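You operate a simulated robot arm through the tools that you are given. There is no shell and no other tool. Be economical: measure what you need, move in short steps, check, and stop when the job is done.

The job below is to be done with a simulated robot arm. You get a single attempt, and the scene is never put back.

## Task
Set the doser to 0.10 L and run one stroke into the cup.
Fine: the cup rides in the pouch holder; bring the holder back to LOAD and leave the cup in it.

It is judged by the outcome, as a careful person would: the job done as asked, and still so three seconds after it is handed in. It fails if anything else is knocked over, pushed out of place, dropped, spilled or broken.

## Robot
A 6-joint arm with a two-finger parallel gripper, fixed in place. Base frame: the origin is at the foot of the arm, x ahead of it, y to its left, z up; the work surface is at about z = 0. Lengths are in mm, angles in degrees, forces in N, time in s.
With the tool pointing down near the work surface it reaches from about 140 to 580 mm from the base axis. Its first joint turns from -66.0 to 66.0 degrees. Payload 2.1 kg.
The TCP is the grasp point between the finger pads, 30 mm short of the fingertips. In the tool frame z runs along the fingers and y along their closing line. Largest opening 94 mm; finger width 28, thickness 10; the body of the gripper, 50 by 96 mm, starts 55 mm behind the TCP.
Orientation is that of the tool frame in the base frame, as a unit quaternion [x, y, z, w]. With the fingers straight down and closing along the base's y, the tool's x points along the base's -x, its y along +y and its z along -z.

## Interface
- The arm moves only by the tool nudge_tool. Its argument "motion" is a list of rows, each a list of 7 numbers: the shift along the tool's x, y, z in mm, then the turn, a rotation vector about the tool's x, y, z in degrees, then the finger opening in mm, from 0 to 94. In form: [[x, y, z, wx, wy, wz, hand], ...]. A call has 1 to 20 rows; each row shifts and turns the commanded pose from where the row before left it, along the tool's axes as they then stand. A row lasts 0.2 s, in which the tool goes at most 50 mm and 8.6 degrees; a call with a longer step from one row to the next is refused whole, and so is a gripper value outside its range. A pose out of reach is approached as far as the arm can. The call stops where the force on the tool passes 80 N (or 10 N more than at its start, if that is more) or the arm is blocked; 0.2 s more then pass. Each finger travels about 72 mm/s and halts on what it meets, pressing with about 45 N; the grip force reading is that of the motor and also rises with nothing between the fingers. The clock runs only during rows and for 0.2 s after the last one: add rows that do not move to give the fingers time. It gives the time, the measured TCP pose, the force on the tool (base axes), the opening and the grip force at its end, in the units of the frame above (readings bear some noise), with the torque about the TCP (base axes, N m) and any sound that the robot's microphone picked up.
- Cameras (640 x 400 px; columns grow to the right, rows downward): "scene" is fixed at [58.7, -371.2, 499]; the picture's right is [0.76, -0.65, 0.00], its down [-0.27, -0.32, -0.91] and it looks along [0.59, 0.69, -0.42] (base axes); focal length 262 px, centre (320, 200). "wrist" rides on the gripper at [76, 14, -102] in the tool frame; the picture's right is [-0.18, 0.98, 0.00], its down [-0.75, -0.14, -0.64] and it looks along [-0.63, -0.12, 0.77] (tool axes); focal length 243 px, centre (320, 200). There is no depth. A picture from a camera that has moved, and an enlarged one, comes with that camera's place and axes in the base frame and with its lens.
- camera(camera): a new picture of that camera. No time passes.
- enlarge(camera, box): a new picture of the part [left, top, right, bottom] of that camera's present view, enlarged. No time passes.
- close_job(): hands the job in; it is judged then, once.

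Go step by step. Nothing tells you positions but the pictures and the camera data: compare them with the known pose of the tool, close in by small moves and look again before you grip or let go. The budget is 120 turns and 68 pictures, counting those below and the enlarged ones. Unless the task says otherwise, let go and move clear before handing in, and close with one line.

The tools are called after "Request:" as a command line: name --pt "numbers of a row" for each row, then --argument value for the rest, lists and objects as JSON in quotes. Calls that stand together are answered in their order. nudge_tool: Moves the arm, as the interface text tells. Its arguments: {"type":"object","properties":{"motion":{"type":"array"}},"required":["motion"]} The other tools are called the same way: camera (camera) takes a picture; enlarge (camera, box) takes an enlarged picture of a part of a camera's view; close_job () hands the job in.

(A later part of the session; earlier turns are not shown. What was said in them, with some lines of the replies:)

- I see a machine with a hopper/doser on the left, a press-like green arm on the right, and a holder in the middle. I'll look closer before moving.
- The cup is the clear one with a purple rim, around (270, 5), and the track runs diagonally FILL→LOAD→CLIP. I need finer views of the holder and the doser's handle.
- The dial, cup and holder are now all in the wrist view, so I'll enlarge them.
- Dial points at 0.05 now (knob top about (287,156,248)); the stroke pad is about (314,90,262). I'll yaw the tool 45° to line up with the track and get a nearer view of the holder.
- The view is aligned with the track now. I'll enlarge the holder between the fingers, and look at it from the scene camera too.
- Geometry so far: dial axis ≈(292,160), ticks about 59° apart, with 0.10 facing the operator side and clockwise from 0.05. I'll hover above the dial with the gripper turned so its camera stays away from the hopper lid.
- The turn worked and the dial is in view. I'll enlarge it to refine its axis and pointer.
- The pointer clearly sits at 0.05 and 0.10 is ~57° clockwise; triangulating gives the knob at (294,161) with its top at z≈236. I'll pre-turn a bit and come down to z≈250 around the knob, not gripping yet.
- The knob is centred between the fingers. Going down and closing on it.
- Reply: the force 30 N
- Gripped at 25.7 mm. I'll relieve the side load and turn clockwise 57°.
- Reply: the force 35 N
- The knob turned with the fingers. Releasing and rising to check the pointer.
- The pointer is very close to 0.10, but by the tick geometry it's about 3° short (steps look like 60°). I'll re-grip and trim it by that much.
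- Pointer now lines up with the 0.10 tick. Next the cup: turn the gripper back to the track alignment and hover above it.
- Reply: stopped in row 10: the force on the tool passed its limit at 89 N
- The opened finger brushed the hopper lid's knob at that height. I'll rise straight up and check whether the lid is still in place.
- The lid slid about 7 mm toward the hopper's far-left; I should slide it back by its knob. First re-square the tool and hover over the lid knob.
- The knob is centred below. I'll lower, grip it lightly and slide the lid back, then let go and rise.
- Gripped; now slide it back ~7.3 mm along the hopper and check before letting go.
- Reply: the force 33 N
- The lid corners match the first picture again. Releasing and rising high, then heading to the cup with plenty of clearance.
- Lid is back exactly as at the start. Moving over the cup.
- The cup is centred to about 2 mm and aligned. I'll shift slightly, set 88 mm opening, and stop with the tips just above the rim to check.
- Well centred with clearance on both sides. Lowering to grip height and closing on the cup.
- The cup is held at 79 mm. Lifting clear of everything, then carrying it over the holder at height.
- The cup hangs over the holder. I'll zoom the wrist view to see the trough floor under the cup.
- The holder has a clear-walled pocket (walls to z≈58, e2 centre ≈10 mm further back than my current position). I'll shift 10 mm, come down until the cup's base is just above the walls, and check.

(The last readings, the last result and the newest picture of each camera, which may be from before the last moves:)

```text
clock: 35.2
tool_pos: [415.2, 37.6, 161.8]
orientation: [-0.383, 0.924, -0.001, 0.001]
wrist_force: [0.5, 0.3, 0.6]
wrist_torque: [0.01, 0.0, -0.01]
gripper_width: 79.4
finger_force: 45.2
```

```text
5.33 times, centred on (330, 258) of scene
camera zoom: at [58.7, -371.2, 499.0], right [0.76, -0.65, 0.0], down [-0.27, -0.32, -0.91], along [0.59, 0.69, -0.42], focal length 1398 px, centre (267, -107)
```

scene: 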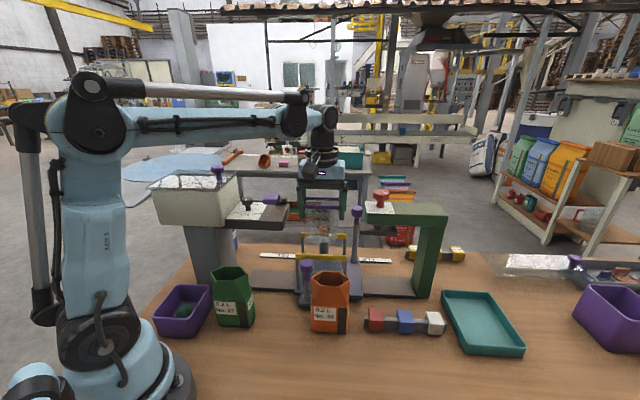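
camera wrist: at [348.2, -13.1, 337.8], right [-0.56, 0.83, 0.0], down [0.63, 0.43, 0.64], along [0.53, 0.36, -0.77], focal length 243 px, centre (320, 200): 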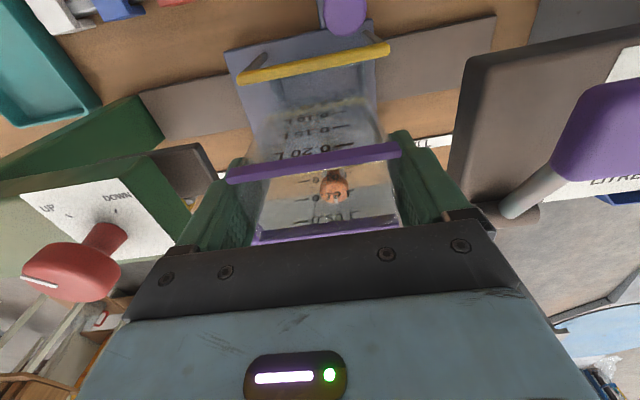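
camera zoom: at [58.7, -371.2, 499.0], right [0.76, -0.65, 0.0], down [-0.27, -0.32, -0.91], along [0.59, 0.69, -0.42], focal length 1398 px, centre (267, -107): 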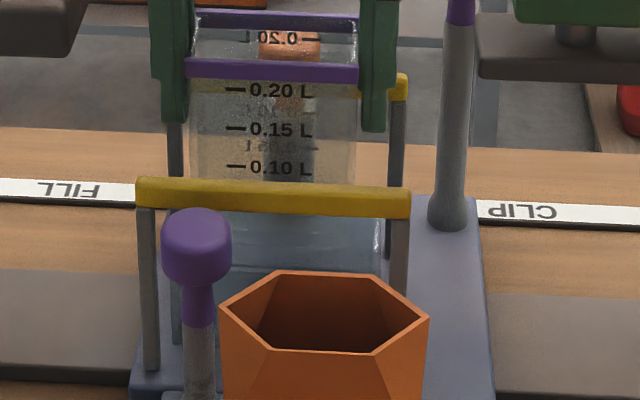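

Pictures agree the cup is ~2.5 mm short toward CLIP; I'll shift that and lower it into the pocket gradually.

Request:
nudge_tool --pt "0 -2.5 0 0 0 0 66" --pt "0 0 12 0 0 0 66" --pt "0 0 12 0 0 0 66" --pt "0 0 10 0 0 0 66" --pt "0 0 0 0 0 0 66"

Request:
enlarge --camera "scene" --box '[270, 220, 390, 295]'

Request:
camera --camera "wrist"

```text
clock: 36.4
tool_pos: [417.2, 35.6, 129.3]
orientation: [-0.383, 0.924, -0.001, 0.0]
wrist_force: [-0.3, 0.3, -0.6]
wrist_torque: [0.0, -0.02, -0.01]
gripper_width: 79.5
finger_force: 45.4
```

```text
5.33 times, centred on (330, 258) of scene
camera zoom: at [58.7, -371.2, 499.0], right [0.76, -0.65, 0.0], down [-0.27, -0.32, -0.91], along [0.59, 0.69, -0.42], focal length 1398 px, centre (267, -107)
```

zoom: 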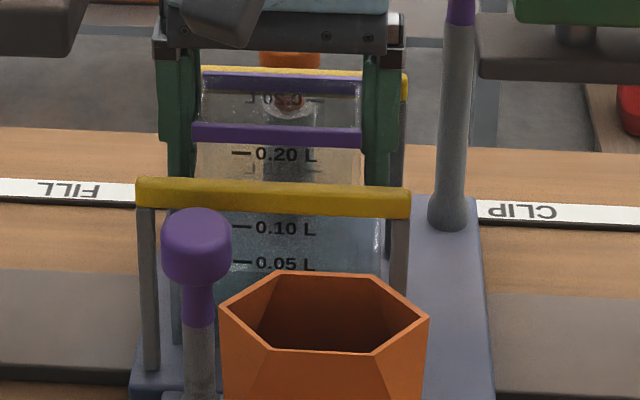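

```text
23 pictures are left
camera wrist: at [355.1, -6.7, 231.4], right [-0.56, 0.83, 0.0], down [0.63, 0.43, 0.64], along [0.53, 0.36, -0.77], focal length 243 px, centre (320, 200)
```

wrist: 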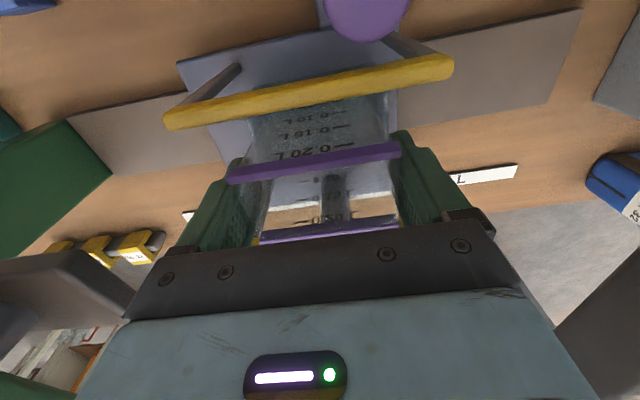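

No contact and the cup is between the bars. Lowering further in small steps until it touches the floor of the pocket.

Request:
nudge_tool --pt "0 0 7 0 0 0 66" --pt "0 0 6 0 0 0 66" --pt "0 0 3 0 0 0 66" --pt "0 0 0 0 0 0 66"

```text
clock: 37.4
tool_pos: [419.2, 36.2, 113.5]
orientation: [-0.383, 0.924, -0.001, 0.001]
wrist_force: [-0.9, 0.4, -0.7]
wrist_torque: [0.01, 0.0, -0.01]
gripper_width: 79.2
finger_force: 45.3
```

Request:
nudge_tool --pt "0 0 2.5 0 0 0 66" --pt "0 0 2 0 0 0 66" --pt "0 0 0 0 0 0 66"

Request:
nudge_tool --pt "0 0 2 0 0 0 66" --pt "0 0 1.5 0 0 0 66" --pt "0 0 0 0 0 0 66"

Request:
enlarge --camera "scene" --box '[270, 220, 390, 295]'

```text
clock: 38.2
tool_pos: [418.0, 36.5, 110.0]
orientation: [-0.383, 0.924, -0.001, 0.001]
wrist_force: [1.1, -0.5, -1.0]
wrist_torque: [-0.01, 0.04, -0.02]
gripper_width: 79.4
finger_force: 44.6
```

```text
clock: 39.0
tool_pos: [418.6, 35.8, 106.5]
orientation: [-0.383, 0.924, 0.0, 0.0]
wrist_force: [-1.0, 0.2, 40.1]
wrist_torque: [0.06, 0.06, -0.01]
gripper_width: 79.6
finger_force: 45.3
```

```text
5.33 times, centred on (330, 258) of scene
camera zoom: at [58.5, -371.3, 499.0], right [0.76, -0.65, 0.0], down [-0.27, -0.32, -0.91], along [0.59, 0.69, -0.42], focal length 1398 px, centre (267, -107)
```

zoom: 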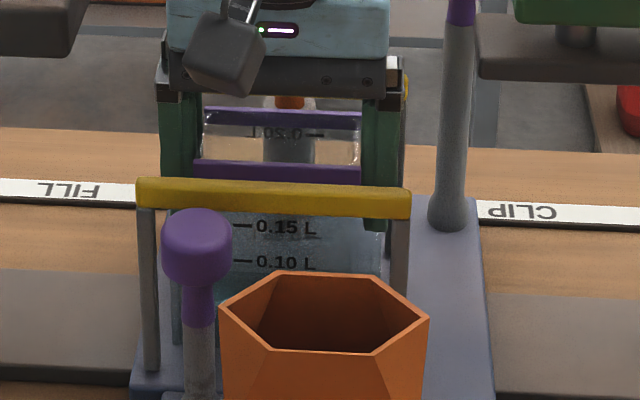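

The cup touches the pocket floor (40 N). I'll ease up half a millimetre, open, and rise.

Request:
nudge_tool --pt "0 0 -0.8 0 0 0 66" --pt "0 0 0 0 0 0 80" --pt "0 0 0 0 0 0 90" --pt "0 0 0 0 0 0 90" --pt "0 0 -10 0 0 0 90" --pt "0 0 -30 0 0 0 90" --pt "0 0 -40 0 0 0 90" --pt "0 0 -40 0 0 0 90" --pt "0 0 0 0 0 0 90"

Request:
camera --camera "wrist"

Request:
enlarge --camera "scene" --box '[260, 190, 388, 310]'

```text
clock: 41.0
tool_pos: [419.5, 36.6, 226.3]
orientation: [-0.382, 0.924, -0.001, 0.0]
wrist_force: [-0.5, 0.3, -0.3]
wrist_torque: [0.04, -0.05, -0.01]
gripper_width: 90.1
finger_force: 0.1
```

```text
21 pictures are left
camera wrist: at [356.7, -6.2, 329.2], right [-0.56, 0.83, 0.0], down [0.63, 0.43, 0.64], along [0.53, 0.36, -0.77], focal length 243 px, centre (320, 200)
```

wrist: 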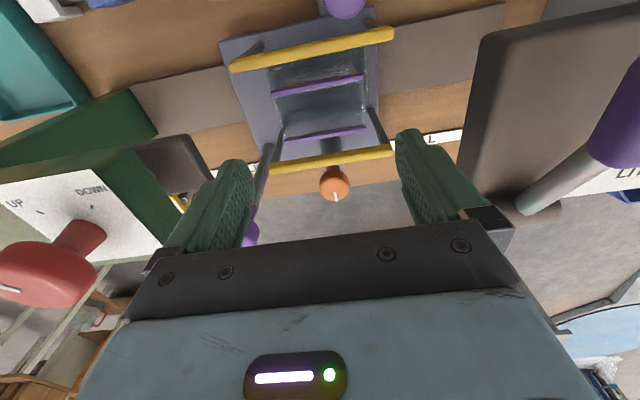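

```text
3.33 times, centred on (324, 250) of scene
camera zoom: at [58.7, -371.2, 499.0], right [0.76, -0.65, 0.0], down [-0.27, -0.32, -0.91], along [0.59, 0.69, -0.42], focal length 874 px, centre (307, 33)
```

zoom: 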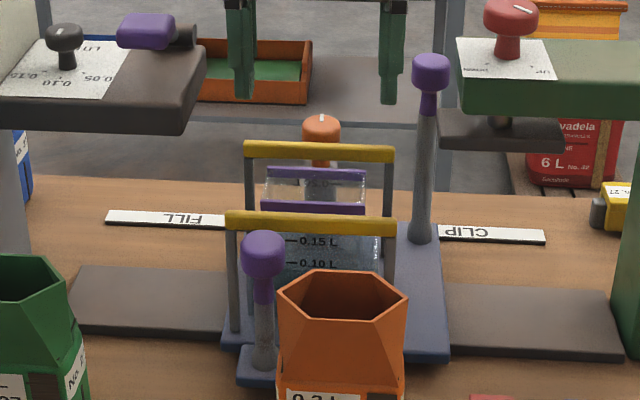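

The cup sits upright in the pocket. Before moving the carriage I'll look closely at its handle and the orange knob.

Request:
enlarge --camera "wrist" --box '[240, 0, 400, 240]'

```text
1.67 times, centred on (320, 120) of wrist
camera zoom: at [356.7, -6.2, 329.2], right [-0.56, 0.83, 0.0], down [0.63, 0.43, 0.64], along [0.53, 0.36, -0.77], focal length 404 px, centre (320, 333)
```

zoom: 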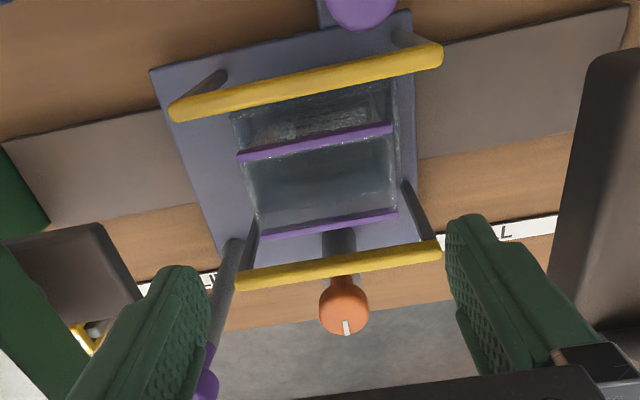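

The tall purple post (top ≈(528,31,180)) is the carriage handle that stays outside the doser. I'll rise and turn the gripper half a turn so its camera stays away from the doser when I drive the carriage.

Request:
nudge_tool --pt "0 0 -40 0 0 0 80" --pt "0 0 -40 0 0 0 70" --pt "0 0 0 0 0 8.57 60" --pt "0 0 0 0 0 8.57 50" --pt "0 0 0 0 0 8.57 50" --pt "0 0 0 0 0 8.57 50" --pt "0 0 0 0 0 8.57 50" --pt "0 0 0 0 0 8.57 50" --pt "0 0 0 0 0 8.57 50" --pt "0 0 0 0 0 8.57 50" --pt "0 0 0 0 0 8.57 50" --pt "0 0 0 0 0 8.57 50" --pt "0 0 0 0 0 8.57 50" --pt "0 0 0 0 0 8.57 50" --pt "0 0 0 0 0 8.57 50" --pt "0 0 0 0 0 8.57 50" --pt "0 0 0 0 0 8.57 50" --pt "0 0 0 0 0 8.57 50" --pt "0 0 0 0 0 8.57 50" --pt "0 0 0 0 0 8.57 50"

Request:
nudge_tool --pt "0 0 0 0 0 8.57 50" --pt "0 0 0 0 0 8.57 50" --pt "0 0 0 0 0 8.57 50" --pt "0 0 0 0 0 0 50"

```text
clock: 45.2
tool_pos: [417.5, 37.2, 306.8]
orientation: [0.816, 0.578, 0.001, 0.001]
wrist_force: [-0.3, 1.0, 0.4]
wrist_torque: [0.03, 0.01, 0.0]
gripper_width: 50.1
finger_force: 0.1
```

```text
clock: 46.2
tool_pos: [417.2, 37.3, 306.1]
orientation: [0.924, 0.382, 0.0, 0.002]
wrist_force: [-0.1, -0.3, -0.4]
wrist_torque: [-0.02, 0.01, 0.01]
gripper_width: 50.2
finger_force: 0.0
```

Turn reached. Moving above the tall handle.

Request:
nudge_tool --pt "25.6 27.6 0 0 0 0 50" --pt "25.6 27.6 0 0 0 0 50" --pt "25.6 27.6 0 0 0 0 50" --pt "0 0 35 0 0 0 50" --pt "0 0 35 0 0 0 50" --pt "0 0 0 0 0 0 50"

Request:
camera --camera "wrist"

```text
clock: 47.5
tool_pos: [509.2, 31.4, 223.7]
orientation: [0.924, 0.382, 0.004, 0.003]
wrist_force: [1.7, 0.7, 17.5]
wrist_torque: [-0.26, -0.4, 0.05]
gripper_width: 50.3
finger_force: 0.2
out of reach, approached as far as the arm can: row 3
stopped in row 6: the force on the tool passed its limit at 87 N (the readings are from after the stop); the commanded pose is now the measured one
```

```text
18 pictures are left
camera wrist: at [573.5, 76.4, 327.7], right [0.57, -0.82, 0.01], down [-0.64, -0.43, 0.64], along [-0.52, -0.36, -0.77], focal length 243 px, centre (320, 200)
```

wrist: 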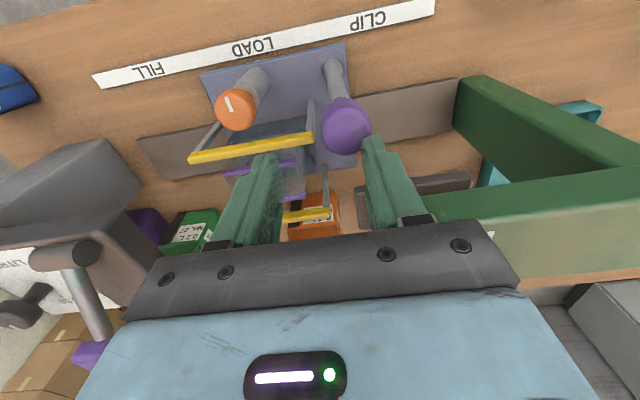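

A fingertip touched the top of the handle since the pose was out of reach at that height. Handle re-measured at ≈(536,30), top ≈190. I'll rise a little, shift over it and look again.

Request:
nudge_tool --pt "0 0 -10 0 0 0 50" --pt "0 0 0 0 0 0 50" --pt "8 10 0 0 0 0 50" --pt "8 10 0 0 0 0 50" --pt "0 0 0 0 0 0 50"

Request:
camera --camera "wrist"

Request:
enlarge --camera "scene" --box '[240, 170, 432, 310]'

```text
clock: 48.7
tool_pos: [535.2, 29.5, 234.8]
orientation: [0.924, 0.383, 0.003, 0.003]
wrist_force: [-0.3, 0.4, -0.2]
wrist_torque: [0.02, -0.03, -0.01]
gripper_width: 49.8
finger_force: 0.1
```

```text
17 pictures are left
camera wrist: at [599.6, 73.6, 337.0], right [0.57, -0.82, 0.01], down [-0.64, -0.43, 0.64], along [-0.52, -0.36, -0.77], focal length 243 px, centre (320, 200)
```

wrist: 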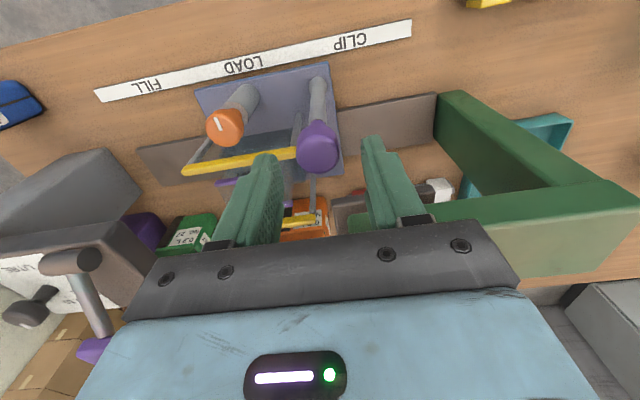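

```text
2.86 times, centred on (336, 240) of scene
camera zoom: at [58.7, -371.2, 499.0], right [0.76, -0.65, 0.0], down [-0.27, -0.32, -0.91], along [0.59, 0.69, -0.42], focal length 749 px, centre (274, 86)
```

zoom: 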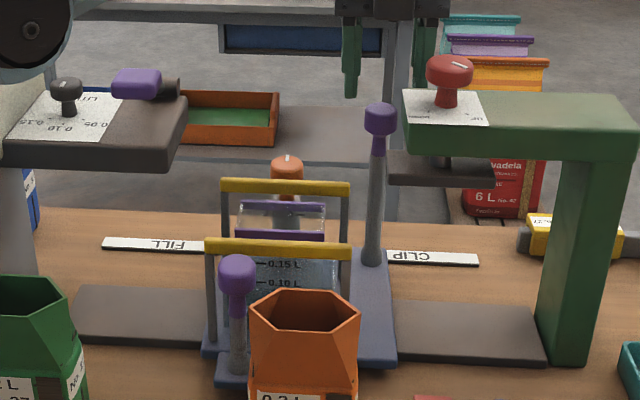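

The handle is centred between the fingers now. Lowering and gripping its head.

Request:
nudge_tool --pt "0 0 22 0 0 0 50" --pt "0 0 22 0 0 0 50" --pt "0 0 0 0 0 0 35" --pt "0 0 0 0 0 0 20" --pt "0 0 0 0 0 0 15" --pt "0 0 0 0 0 0 15"

```text
clock: 50.1
tool_pos: [533.9, 28.3, 190.4]
orientation: [0.924, 0.382, 0.002, 0.002]
wrist_force: [-8.4, -3.3, -4.8]
wrist_torque: [0.26, 0.44, -0.03]
gripper_width: 30.0
finger_force: 44.6
```

Gripped the handle. Sliding toward FILL in a first 60 mm, watching forces.

Request:
nudge_tool --pt "0 -6 0 0 0 0 15" --pt "0 -14 0 0 0 0 15" --pt "0 -20 0 0 0 0 15" --pt "0 -20 0 0 0 0 15" --pt "0 0 0 0 0 0 15"

Request:
enlarge --camera "scene" --box '[200, 170, 392, 310]'

```text
clock: 51.3
tool_pos: [492.0, 72.1, 190.4]
orientation: [0.924, 0.383, 0.002, 0.004]
wrist_force: [-16.0, -16.3, 25.7]
wrist_torque: [0.36, -0.02, -0.07]
gripper_width: 30.1
finger_force: 44.9
```

```text
2.86 times, centred on (296, 240) of scene
camera zoom: at [58.5, -371.3, 499.0], right [0.76, -0.65, 0.0], down [-0.27, -0.32, -0.91], along [0.59, 0.69, -0.42], focal length 749 px, centre (389, 86)
```

zoom: 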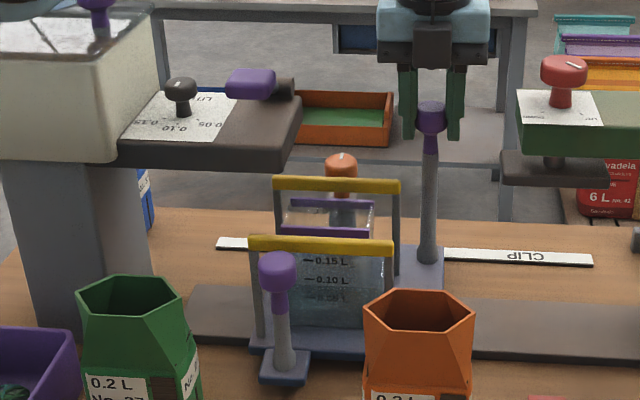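

The carriage slides freely with the cup upright. Continuing with a slight sideways correction, checking the clearance to the green pouch.

Request:
nudge_tool --pt "-1.2 -15 0 0 0 0 15" --pt "-0.3 -20 0 0 0 0 15" --pt "-0.3 -15 0 0 0 0 15" --pt "0 0 0 0 0 0 15"

Request:
enlarge --camera "scene" --box '[190, 170, 382, 310]'

```text
clock: 52.3
tool_pos: [454.4, 108.0, 188.2]
orientation: [0.923, 0.384, 0.006, 0.001]
wrist_force: [14.8, 13.3, 35.1]
wrist_torque: [0.43, 0.28, -0.03]
gripper_width: 29.5
finger_force: 45.2
```

```text
2.86 times, centred on (286, 240) of scene
camera zoom: at [58.6, -371.2, 499.0], right [0.76, -0.65, 0.0], down [-0.27, -0.32, -0.91], along [0.59, 0.69, -0.42], focal length 749 px, centre (417, 86)
```

zoom: 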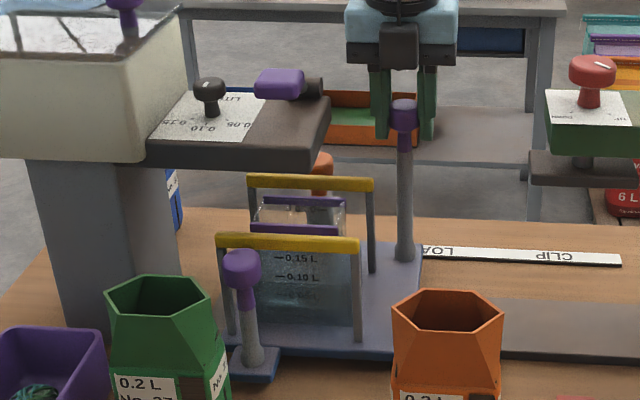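

Clear of the pouch so far. About 40 mm left; continuing more slowly.

Request:
nudge_tool --pt "0.6 -10 0 0 0 0 15" --pt "0 -10 0 0 0 0 15" --pt "0 -8 0 0 0 0 15" --pt "0 0 0 0 0 0 15"

Request:
nudge_tool --pt "0 -4 0 0 0 0 15" --pt "0 -4 0 0 0 0 15" --pt "0 0 0 0 0 0 15"

Request:
enlarge --camera "scene" --box '[170, 170, 362, 310]'

```text
clock: 53.3
tool_pos: [441.1, 121.7, 187.9]
orientation: [0.925, 0.38, 0.008, 0.008]
wrist_force: [49.9, -23.3, -10.7]
wrist_torque: [0.06, 1.16, 0.39]
gripper_width: 30.0
finger_force: 45.2
```

```text
clock: 53.8
tool_pos: [440.5, 121.3, 188.4]
orientation: [0.926, 0.377, 0.012, 0.014]
wrist_force: [8.0, -2.2, -1.4]
wrist_torque: [0.33, 1.09, 0.19]
gripper_width: 30.3
finger_force: 44.8
stopped in row 2: the force on the tool passed its limit at 83 N (the readings are from after the stop); the commanded pose is now the measured one
```

```text
2.86 times, centred on (266, 240) of scene
camera zoom: at [58.7, -371.2, 499.0], right [0.76, -0.65, 0.0], down [-0.27, -0.32, -0.91], along [0.59, 0.69, -0.42], focal length 749 px, centre (474, 86)
```

zoom: 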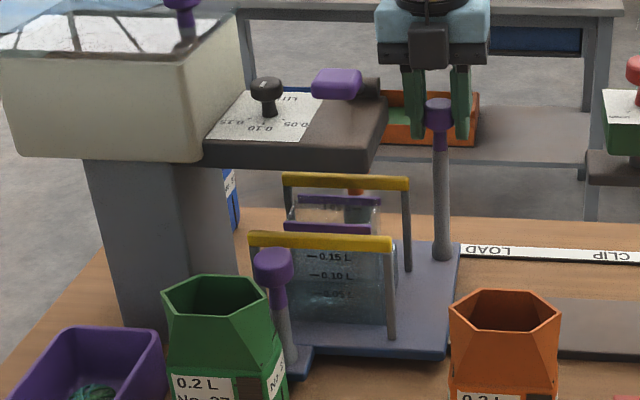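

The carriage stopped ~17 mm before the FILL mark, and the torque suggests contact above the grip point. Looking for what's touching.

Request:
camera --camera "wrist"

Request:
enlarge --camera "scene" --box '[250, 165, 330, 225]'

```text
12 pictures are left
camera wrist: at [502.6, 166.5, 292.1], right [0.56, -0.83, 0.03], down [-0.66, -0.42, 0.63], along [-0.51, -0.37, -0.78], focal length 243 px, centre (320, 200)
```

wrist: 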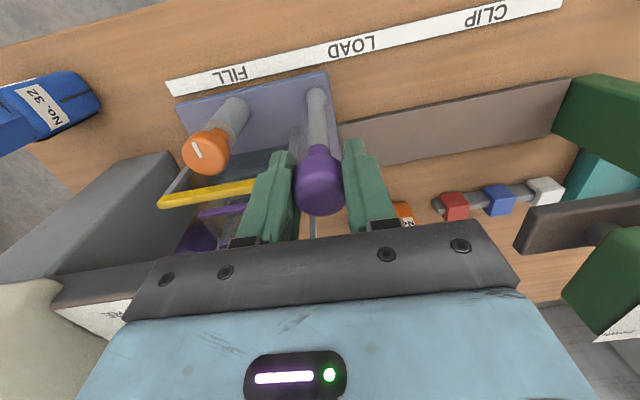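

```text
6.67 times, centred on (290, 195) of scene
camera zoom: at [58.7, -371.2, 499.0], right [0.76, -0.65, 0.0], down [-0.27, -0.32, -0.91], along [0.59, 0.69, -0.42], focal length 1748 px, centre (520, 233)
```

zoom: 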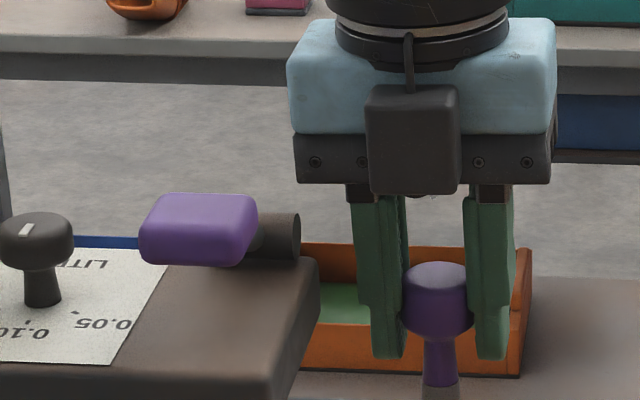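

The gripper body is catching the doser lever's pivot cylinder. I'll let go, re-square, shift 9 mm away from the doser (and a bit up) and grip the handle again.

Request:
nudge_tool --pt "0 2 0 0 0 0 30" --pt "0 0 0 0 0 0 42" --pt "0 0 0 0 0 0 46" --pt "0 0 0 2.0 -0.64 -0.7 46" --pt "5 0 -2 0 0 0 46" --pt "4.5 0 -2 0 0 0 46" --pt "0 0 0 0 0 0 30" --pt "0 0 0 0 0 0 15" --pt "0 0 0 0 0 0 15" --pt "0 0 0 0 0 0 15"

```text
clock: 56.0
tool_pos: [449.0, 126.2, 192.0]
orientation: [0.924, 0.383, 0.0, -0.001]
wrist_force: [-2.4, -2.0, -2.0]
wrist_torque: [-0.19, 0.25, -0.05]
gripper_width: 34.2
finger_force: 45.0
```

Held at 34 mm, 10 mm further from the doser. Continuing gently toward FILL.

Request:
nudge_tool --pt "0 -5 0 0 0 0 15" --pt "0 -5 0 0 0 0 15" --pt "0 0 0 0 0 0 15"

```text
clock: 56.8
tool_pos: [446.7, 128.0, 192.5]
orientation: [0.925, 0.379, 0.008, 0.009]
wrist_force: [61.0, -35.8, -5.4]
wrist_torque: [-0.12, 0.54, 0.96]
gripper_width: 34.2
finger_force: 45.7
```

Recomputing the label positions from this closer view, FILL, LOAD and CLIP are ~131 mm apart, so the 131.8 mm travel means the carriage is at its FILL stop. I'll relax, let go of the handle, rise, and go above the doser's stroke lever.

Request:
nudge_tool --pt "0 4 0 0 0 0 20" --pt "0 0 0 0 0 0 35" --pt "0 0 0 0 0 0 48" --pt "0 0 0 0 0 0 54" --pt "0 0 -10 0 0 0 54" --pt "0 0 -40 1.3 -0.45 -0.7 54" --pt "0 0 -40 0 0 0 40" --pt "0 0 -40 0 0 0 20" --pt "-29.7 -16.6 0 0 0 0 0" --pt "-29.7 -16.6 0 0 0 0 0" --pt "-29.7 -16.6 0 0 0 0 0" --pt "-29.7 -16.6 0 0 0 0 0" --pt "0 0 0 0 0 0 0"

Request:
camera --camera "wrist"

Request:
enlarge --camera "scene" --box '[170, 160, 362, 300]'

```text
clock: 59.6
tool_pos: [314.5, 91.7, 326.0]
orientation: [0.921, 0.389, -0.008, -0.01]
wrist_force: [0.3, 0.5, 0.5]
wrist_torque: [0.01, 0.01, -0.01]
gripper_width: 0.0
finger_force: 33.4
```

```text
10 pictures are left
camera wrist: at [381.8, 135.8, 427.6], right [0.58, -0.82, -0.02], down [-0.61, -0.45, 0.65], along [-0.54, -0.36, -0.76], focal length 243 px, centre (320, 200)
```

wrist: 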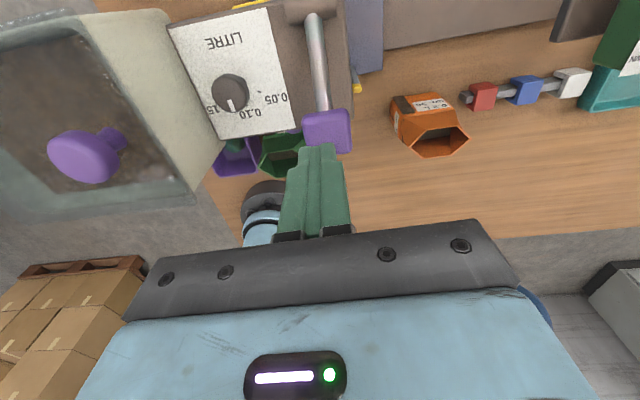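

```text
2.86 times, centred on (266, 230) of scene
camera zoom: at [58.7, -371.3, 499.0], right [0.76, -0.65, 0.0], down [-0.27, -0.32, -0.91], along [0.59, 0.69, -0.42], focal length 749 px, centre (474, 114)
```

zoom: 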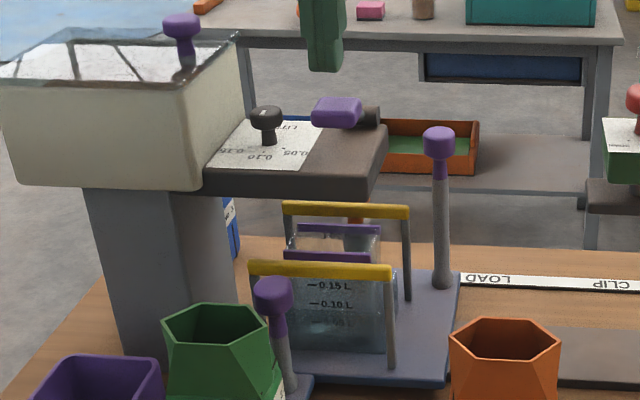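

The lever pad is right under the closed fingertips. Squaring the tool, then pressing down gradually.

Request:
nudge_tool --pt "1 3.5 0 -1.3 0.45 0.7 0" --pt "0 0 15 0 0 0 0" --pt "0 0 15 0 0 0 0" --pt "0 0 5 0 0 0 0" --pt "0 0 0 0 0 0 0"

Request:
nudge_tool --pt "0 0 4 0 0 0 0" --pt "0 0 4 0 0 0 0" --pt "0 0 4 0 0 0 0" --pt "0 0 0 0 0 0 0"

```text
clock: 60.8
tool_pos: [319.3, 90.2, 289.2]
orientation: [0.924, 0.383, 0.0, -0.001]
wrist_force: [0.0, -0.4, 4.4]
wrist_torque: [-0.05, 0.0, -0.03]
gripper_width: 0.0
finger_force: 32.7
```

```text
clock: 61.8
tool_pos: [319.0, 89.8, 277.9]
orientation: [0.924, 0.383, 0.0, -0.001]
wrist_force: [-1.6, -1.9, 3.6]
wrist_torque: [-0.04, 0.0, 0.01]
gripper_width: 0.0
finger_force: 33.2
```

Light resistance, the lever is moving. Continuing down.

Request:
nudge_tool --pt "0 0 4 0 0 0 0" --pt "0 0 4 0 0 0 0" --pt "0 0 4 0 0 0 0" --pt "0 0 0 0 0 0 0"

Request:
enlarge --camera "scene" --box '[170, 160, 362, 300]'

```text
clock: 62.6
tool_pos: [317.6, 89.5, 271.9]
orientation: [0.923, 0.384, 0.0, -0.001]
wrist_force: [0.9, 1.7, 39.1]
wrist_torque: [0.04, -0.18, -0.1]
gripper_width: 0.0
finger_force: 32.4
stopped in row 3: the force on the tool passed its limit at 90 N (the readings are from after the stop); the commanded pose is now the measured one
```

```text
2.86 times, centred on (266, 230) of scene
camera zoom: at [58.6, -371.3, 499.0], right [0.76, -0.65, 0.0], down [-0.27, -0.32, -0.91], along [0.59, 0.69, -0.42], focal length 749 px, centre (474, 114)
```

zoom: 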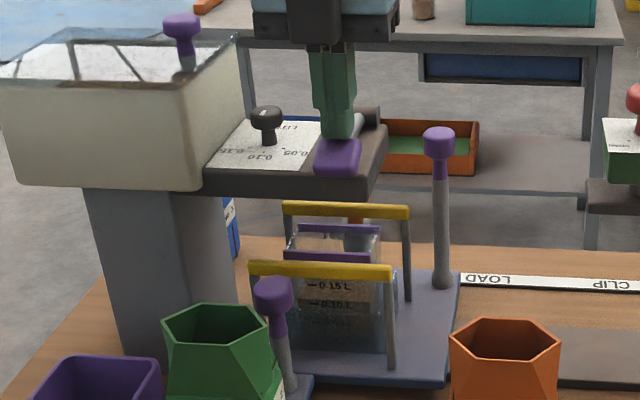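

The lever is at the bottom of its stroke. I'll raise slowly to let it return and look at the cup.

Request:
nudge_tool --pt "0 0 0 0 0 0 0" --pt "0 0 0 0 0 0 0" --pt "0 0 0 0 0 0 0" --pt "0 0 -8 0 0 0 0" --pt "0 0 -10 0 0 0 0" --pt "0 0 -25 0 0 0 0" --pt "0 0 -25 0 0 0 0" --pt "0 0 0 0 0 0 0" --pt "0 0 0 0 0 0 0"

Request:
enlarge --camera "scene" --box '[230, 190, 326, 290]'

```text
clock: 64.6
tool_pos: [317.3, 89.1, 338.1]
orientation: [0.924, 0.383, -0.001, -0.001]
wrist_force: [-0.8, -0.2, 0.7]
wrist_torque: [0.03, 0.01, 0.0]
gripper_width: 0.3
finger_force: 33.0
```

```text
4.00 times, centred on (278, 240) of scene
camera zoom: at [58.7, -371.2, 499.0], right [0.76, -0.65, 0.0], down [-0.27, -0.32, -0.91], along [0.59, 0.69, -0.42], focal length 1048 px, centre (488, 40)
```

zoom: 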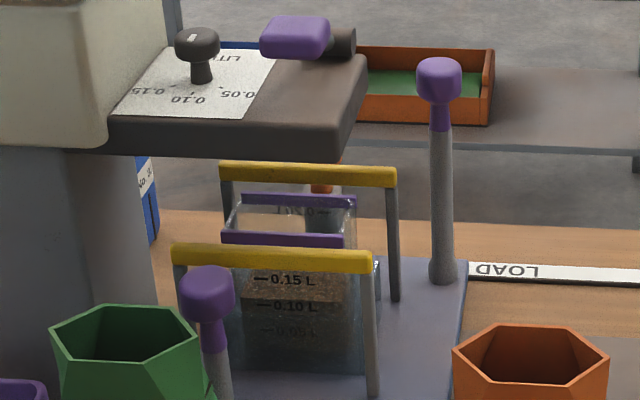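

The cup holds product at about the 0.10 mark and the lever has sprung back. Returning above the tall handle to bring the holder back.

Request:
nudge_tool --pt "28.7 16.4 0 0 0 0 15" --pt "28.7 16.4 0 0 0 0 30" --pt "28.7 16.4 0 0 0 0 45" --pt "28.7 16.3 0 0 0 0 54" --pt "0 0 35 0 0 0 54" --pt "0 0 35 0 0 0 54" --pt "0 0 28 0 0 0 54" --pt "0 0 0 0 0 0 54"

Request:
camera --camera "wrist"

```text
clock: 66.4
tool_pos: [446.2, 124.0, 239.7]
orientation: [0.924, 0.384, 0.0, -0.001]
wrist_force: [0.4, -0.2, -1.0]
wrist_torque: [0.0, 0.01, 0.0]
gripper_width: 54.2
finger_force: 0.1
```

```text
6 pictures are left
camera wrist: at [511.8, 167.7, 342.4], right [0.57, -0.82, 0.0], down [-0.63, -0.43, 0.64], along [-0.53, -0.36, -0.77], focal length 243 px, centre (320, 200)
```

wrist: 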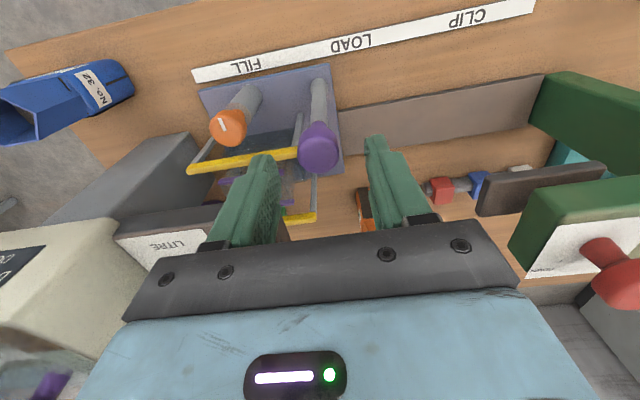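

Centred on the handle, and the FILL label lines up with the carriage. Lowering, gripping, and starting back gently toward LOAD.

Request:
nudge_tool --pt "0 0 24 0 0 0 54" --pt "0 0 24 0 0 0 54" --pt "0 0 0 0 0 0 35" --pt "0 0 0 0 0 0 20" --pt "0 0 0 0 0 0 15" --pt "0 0 0 0 0 0 15"

Request:
nudge_tool --pt "0 3 0 0 0 0 15" --pt "0 6 0 0 0 0 15" --pt "0 8 0 0 0 0 15" --pt "0 8 0 0 0 0 15" --pt "0 8 0 0 0 0 15" --pt "0 8 0 0 0 0 15" --pt "0 8 0 0 0 0 15" --pt "0 6 0 0 0 0 15" --pt "0 3 0 0 0 0 15" --pt "0 0 0 0 0 0 15"

```text
clock: 67.8
tool_pos: [445.1, 124.1, 191.5]
orientation: [0.924, 0.383, -0.001, -0.001]
wrist_force: [-5.5, -0.1, -7.2]
wrist_torque: [0.12, -0.03, -0.12]
gripper_width: 33.0
finger_force: 45.3
```

```text
clock: 70.0
tool_pos: [487.7, 82.8, 191.4]
orientation: [0.924, 0.384, -0.001, 0.0]
wrist_force: [-2.7, -1.0, 35.6]
wrist_torque: [-0.3, 0.31, 0.0]
gripper_width: 32.8
finger_force: 44.9
```

Moving well. Continuing to just short of LOAD.

Request:
nudge_tool --pt "0 3 0 0 0 0 15" --pt "0 6 0 0 0 0 15" --pt "0 8 0 0 0 0 15" --pt "0 8 0 0 0 0 15" --pt "0 8 0 0 0 0 15" --pt "0 8 0 0 0 0 15" --pt "0 8 0 0 0 0 15" --pt "0 8 0 0 0 0 15" --pt "0 6 0 0 0 0 15" --pt "0 3 0 0 0 0 15" --pt "0 0 0 0 0 0 15"

Request:
enlarge --camera "scene" --box '[270, 200, 390, 275]'

```text
clock: 72.4
tool_pos: [533.4, 36.7, 190.5]
orientation: [0.924, 0.383, -0.003, 0.0]
wrist_force: [-11.1, -12.2, 3.1]
wrist_torque: [-0.47, 0.57, -0.16]
gripper_width: 32.8
finger_force: 45.1
```

```text
5.33 times, centred on (330, 238) of scene
camera zoom: at [58.7, -371.3, 499.0], right [0.76, -0.65, 0.0], down [-0.27, -0.32, -0.91], along [0.59, 0.69, -0.42], focal length 1398 px, centre (267, 0)
```

zoom: 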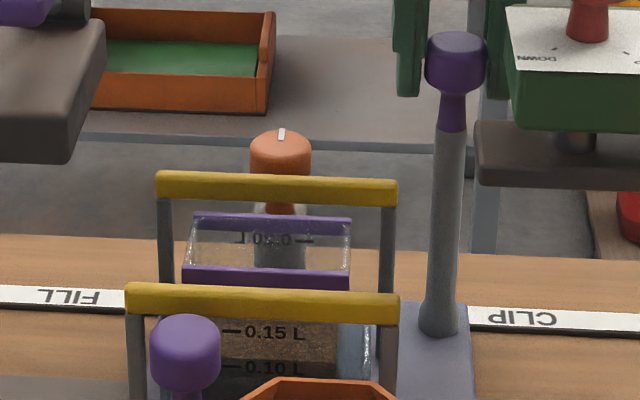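

Comparing with the first picture, the carriage is ~4.8 mm short of LOAD. Nudging the rest.

Request:
nudge_tool --pt "0 2.5 0 0 0 0 15" --pt "0 2.4 0 0 0 0 15" --pt "0 0 0 0 0 0 15"

Request:
enlarge --camera "scene" --box '[270, 200, 390, 275]'

```text
clock: 73.2
tool_pos: [536.8, 33.6, 192.7]
orientation: [0.923, 0.384, -0.001, -0.001]
wrist_force: [-13.4, -13.0, 10.4]
wrist_torque: [-0.25, 0.25, 0.01]
gripper_width: 33.2
finger_force: 45.5
```

```text
5.33 times, centred on (330, 238) of scene
camera zoom: at [58.6, -371.3, 499.0], right [0.76, -0.65, 0.0], down [-0.27, -0.32, -0.91], along [0.59, 0.69, -0.42], focal length 1398 px, centre (267, 0)
```

zoom: 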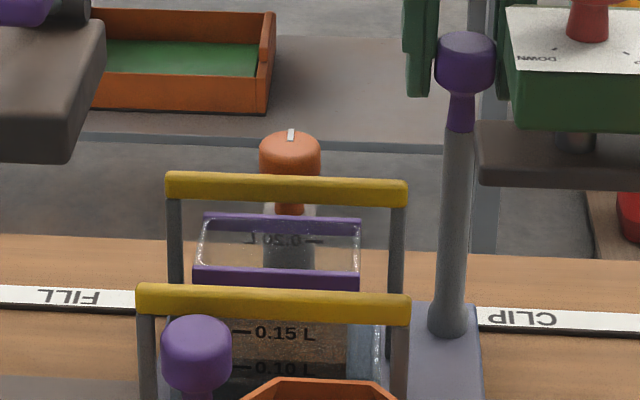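

The holder is exactly back at its LOAD position with the filled cup upright. Opening and moving clear.

Request:
nudge_tool --pt "0 0 0 0 0 0 35" --pt "0 0 0 0 0 0 48" --pt "0 0 0 0 0 0 54" --pt "0 0 -20 0 0 0 54" --pt "0 0 -20 0 0 0 54" --pt "0 0 -17 0 0 0 54" --pt "-20 -20 -5 0 0 0 54" --pt "-20 -20 -20 0 0 0 54" --pt "-20 -20 -25 0 0 0 54" --pt "0 0 -25 0 0 0 54" --pt "0 0 0 0 0 0 54" --pt "0 0 0 0 0 0 54"

Request:
camera --camera "scene"

Request:
enlarge --camera "scene" --box '[220, 190, 380, 290]'

```text
clock: 75.8
tool_pos: [452.1, 33.3, 322.2]
orientation: [0.924, 0.383, -0.001, -0.001]
wrist_force: [0.1, -0.7, -0.1]
wrist_torque: [-0.01, 0.01, 0.0]
gripper_width: 53.9
finger_force: 0.1
```

```text
3 pictures are left
```

scene: 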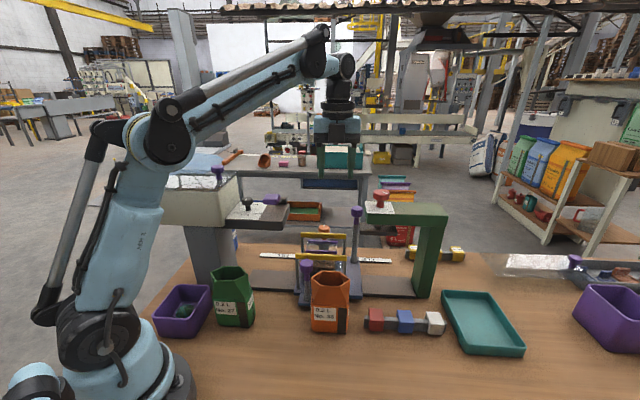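

```text
4.00 times, centred on (300, 240) of scene
camera zoom: at [58.7, -371.2, 499.0], right [0.76, -0.65, 0.0], down [-0.27, -0.32, -0.91], along [0.59, 0.69, -0.42], focal length 1048 px, centre (400, 40)
```

zoom: 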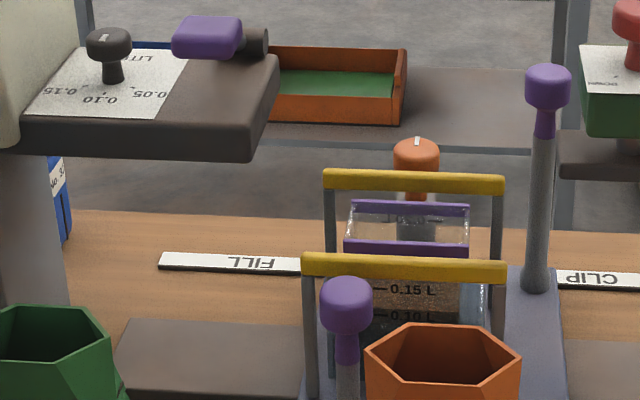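

Everything is in place: the dial is at 0.10, the lever is up, the lid is back where it was, and the cup sits filled in the holder at LOAD. The arm is clear, so I'm handing in.

Request:
close_job

```text
The job is handed in.
```

I set the doser to 0.10 L, ran one stroke into the cup, and brought the holder back to LOAD with the cup still in it, filled to about the 0.10 mark. On the way I bumped the hopper lid about 7 mm out of place and slid it back to where it was.
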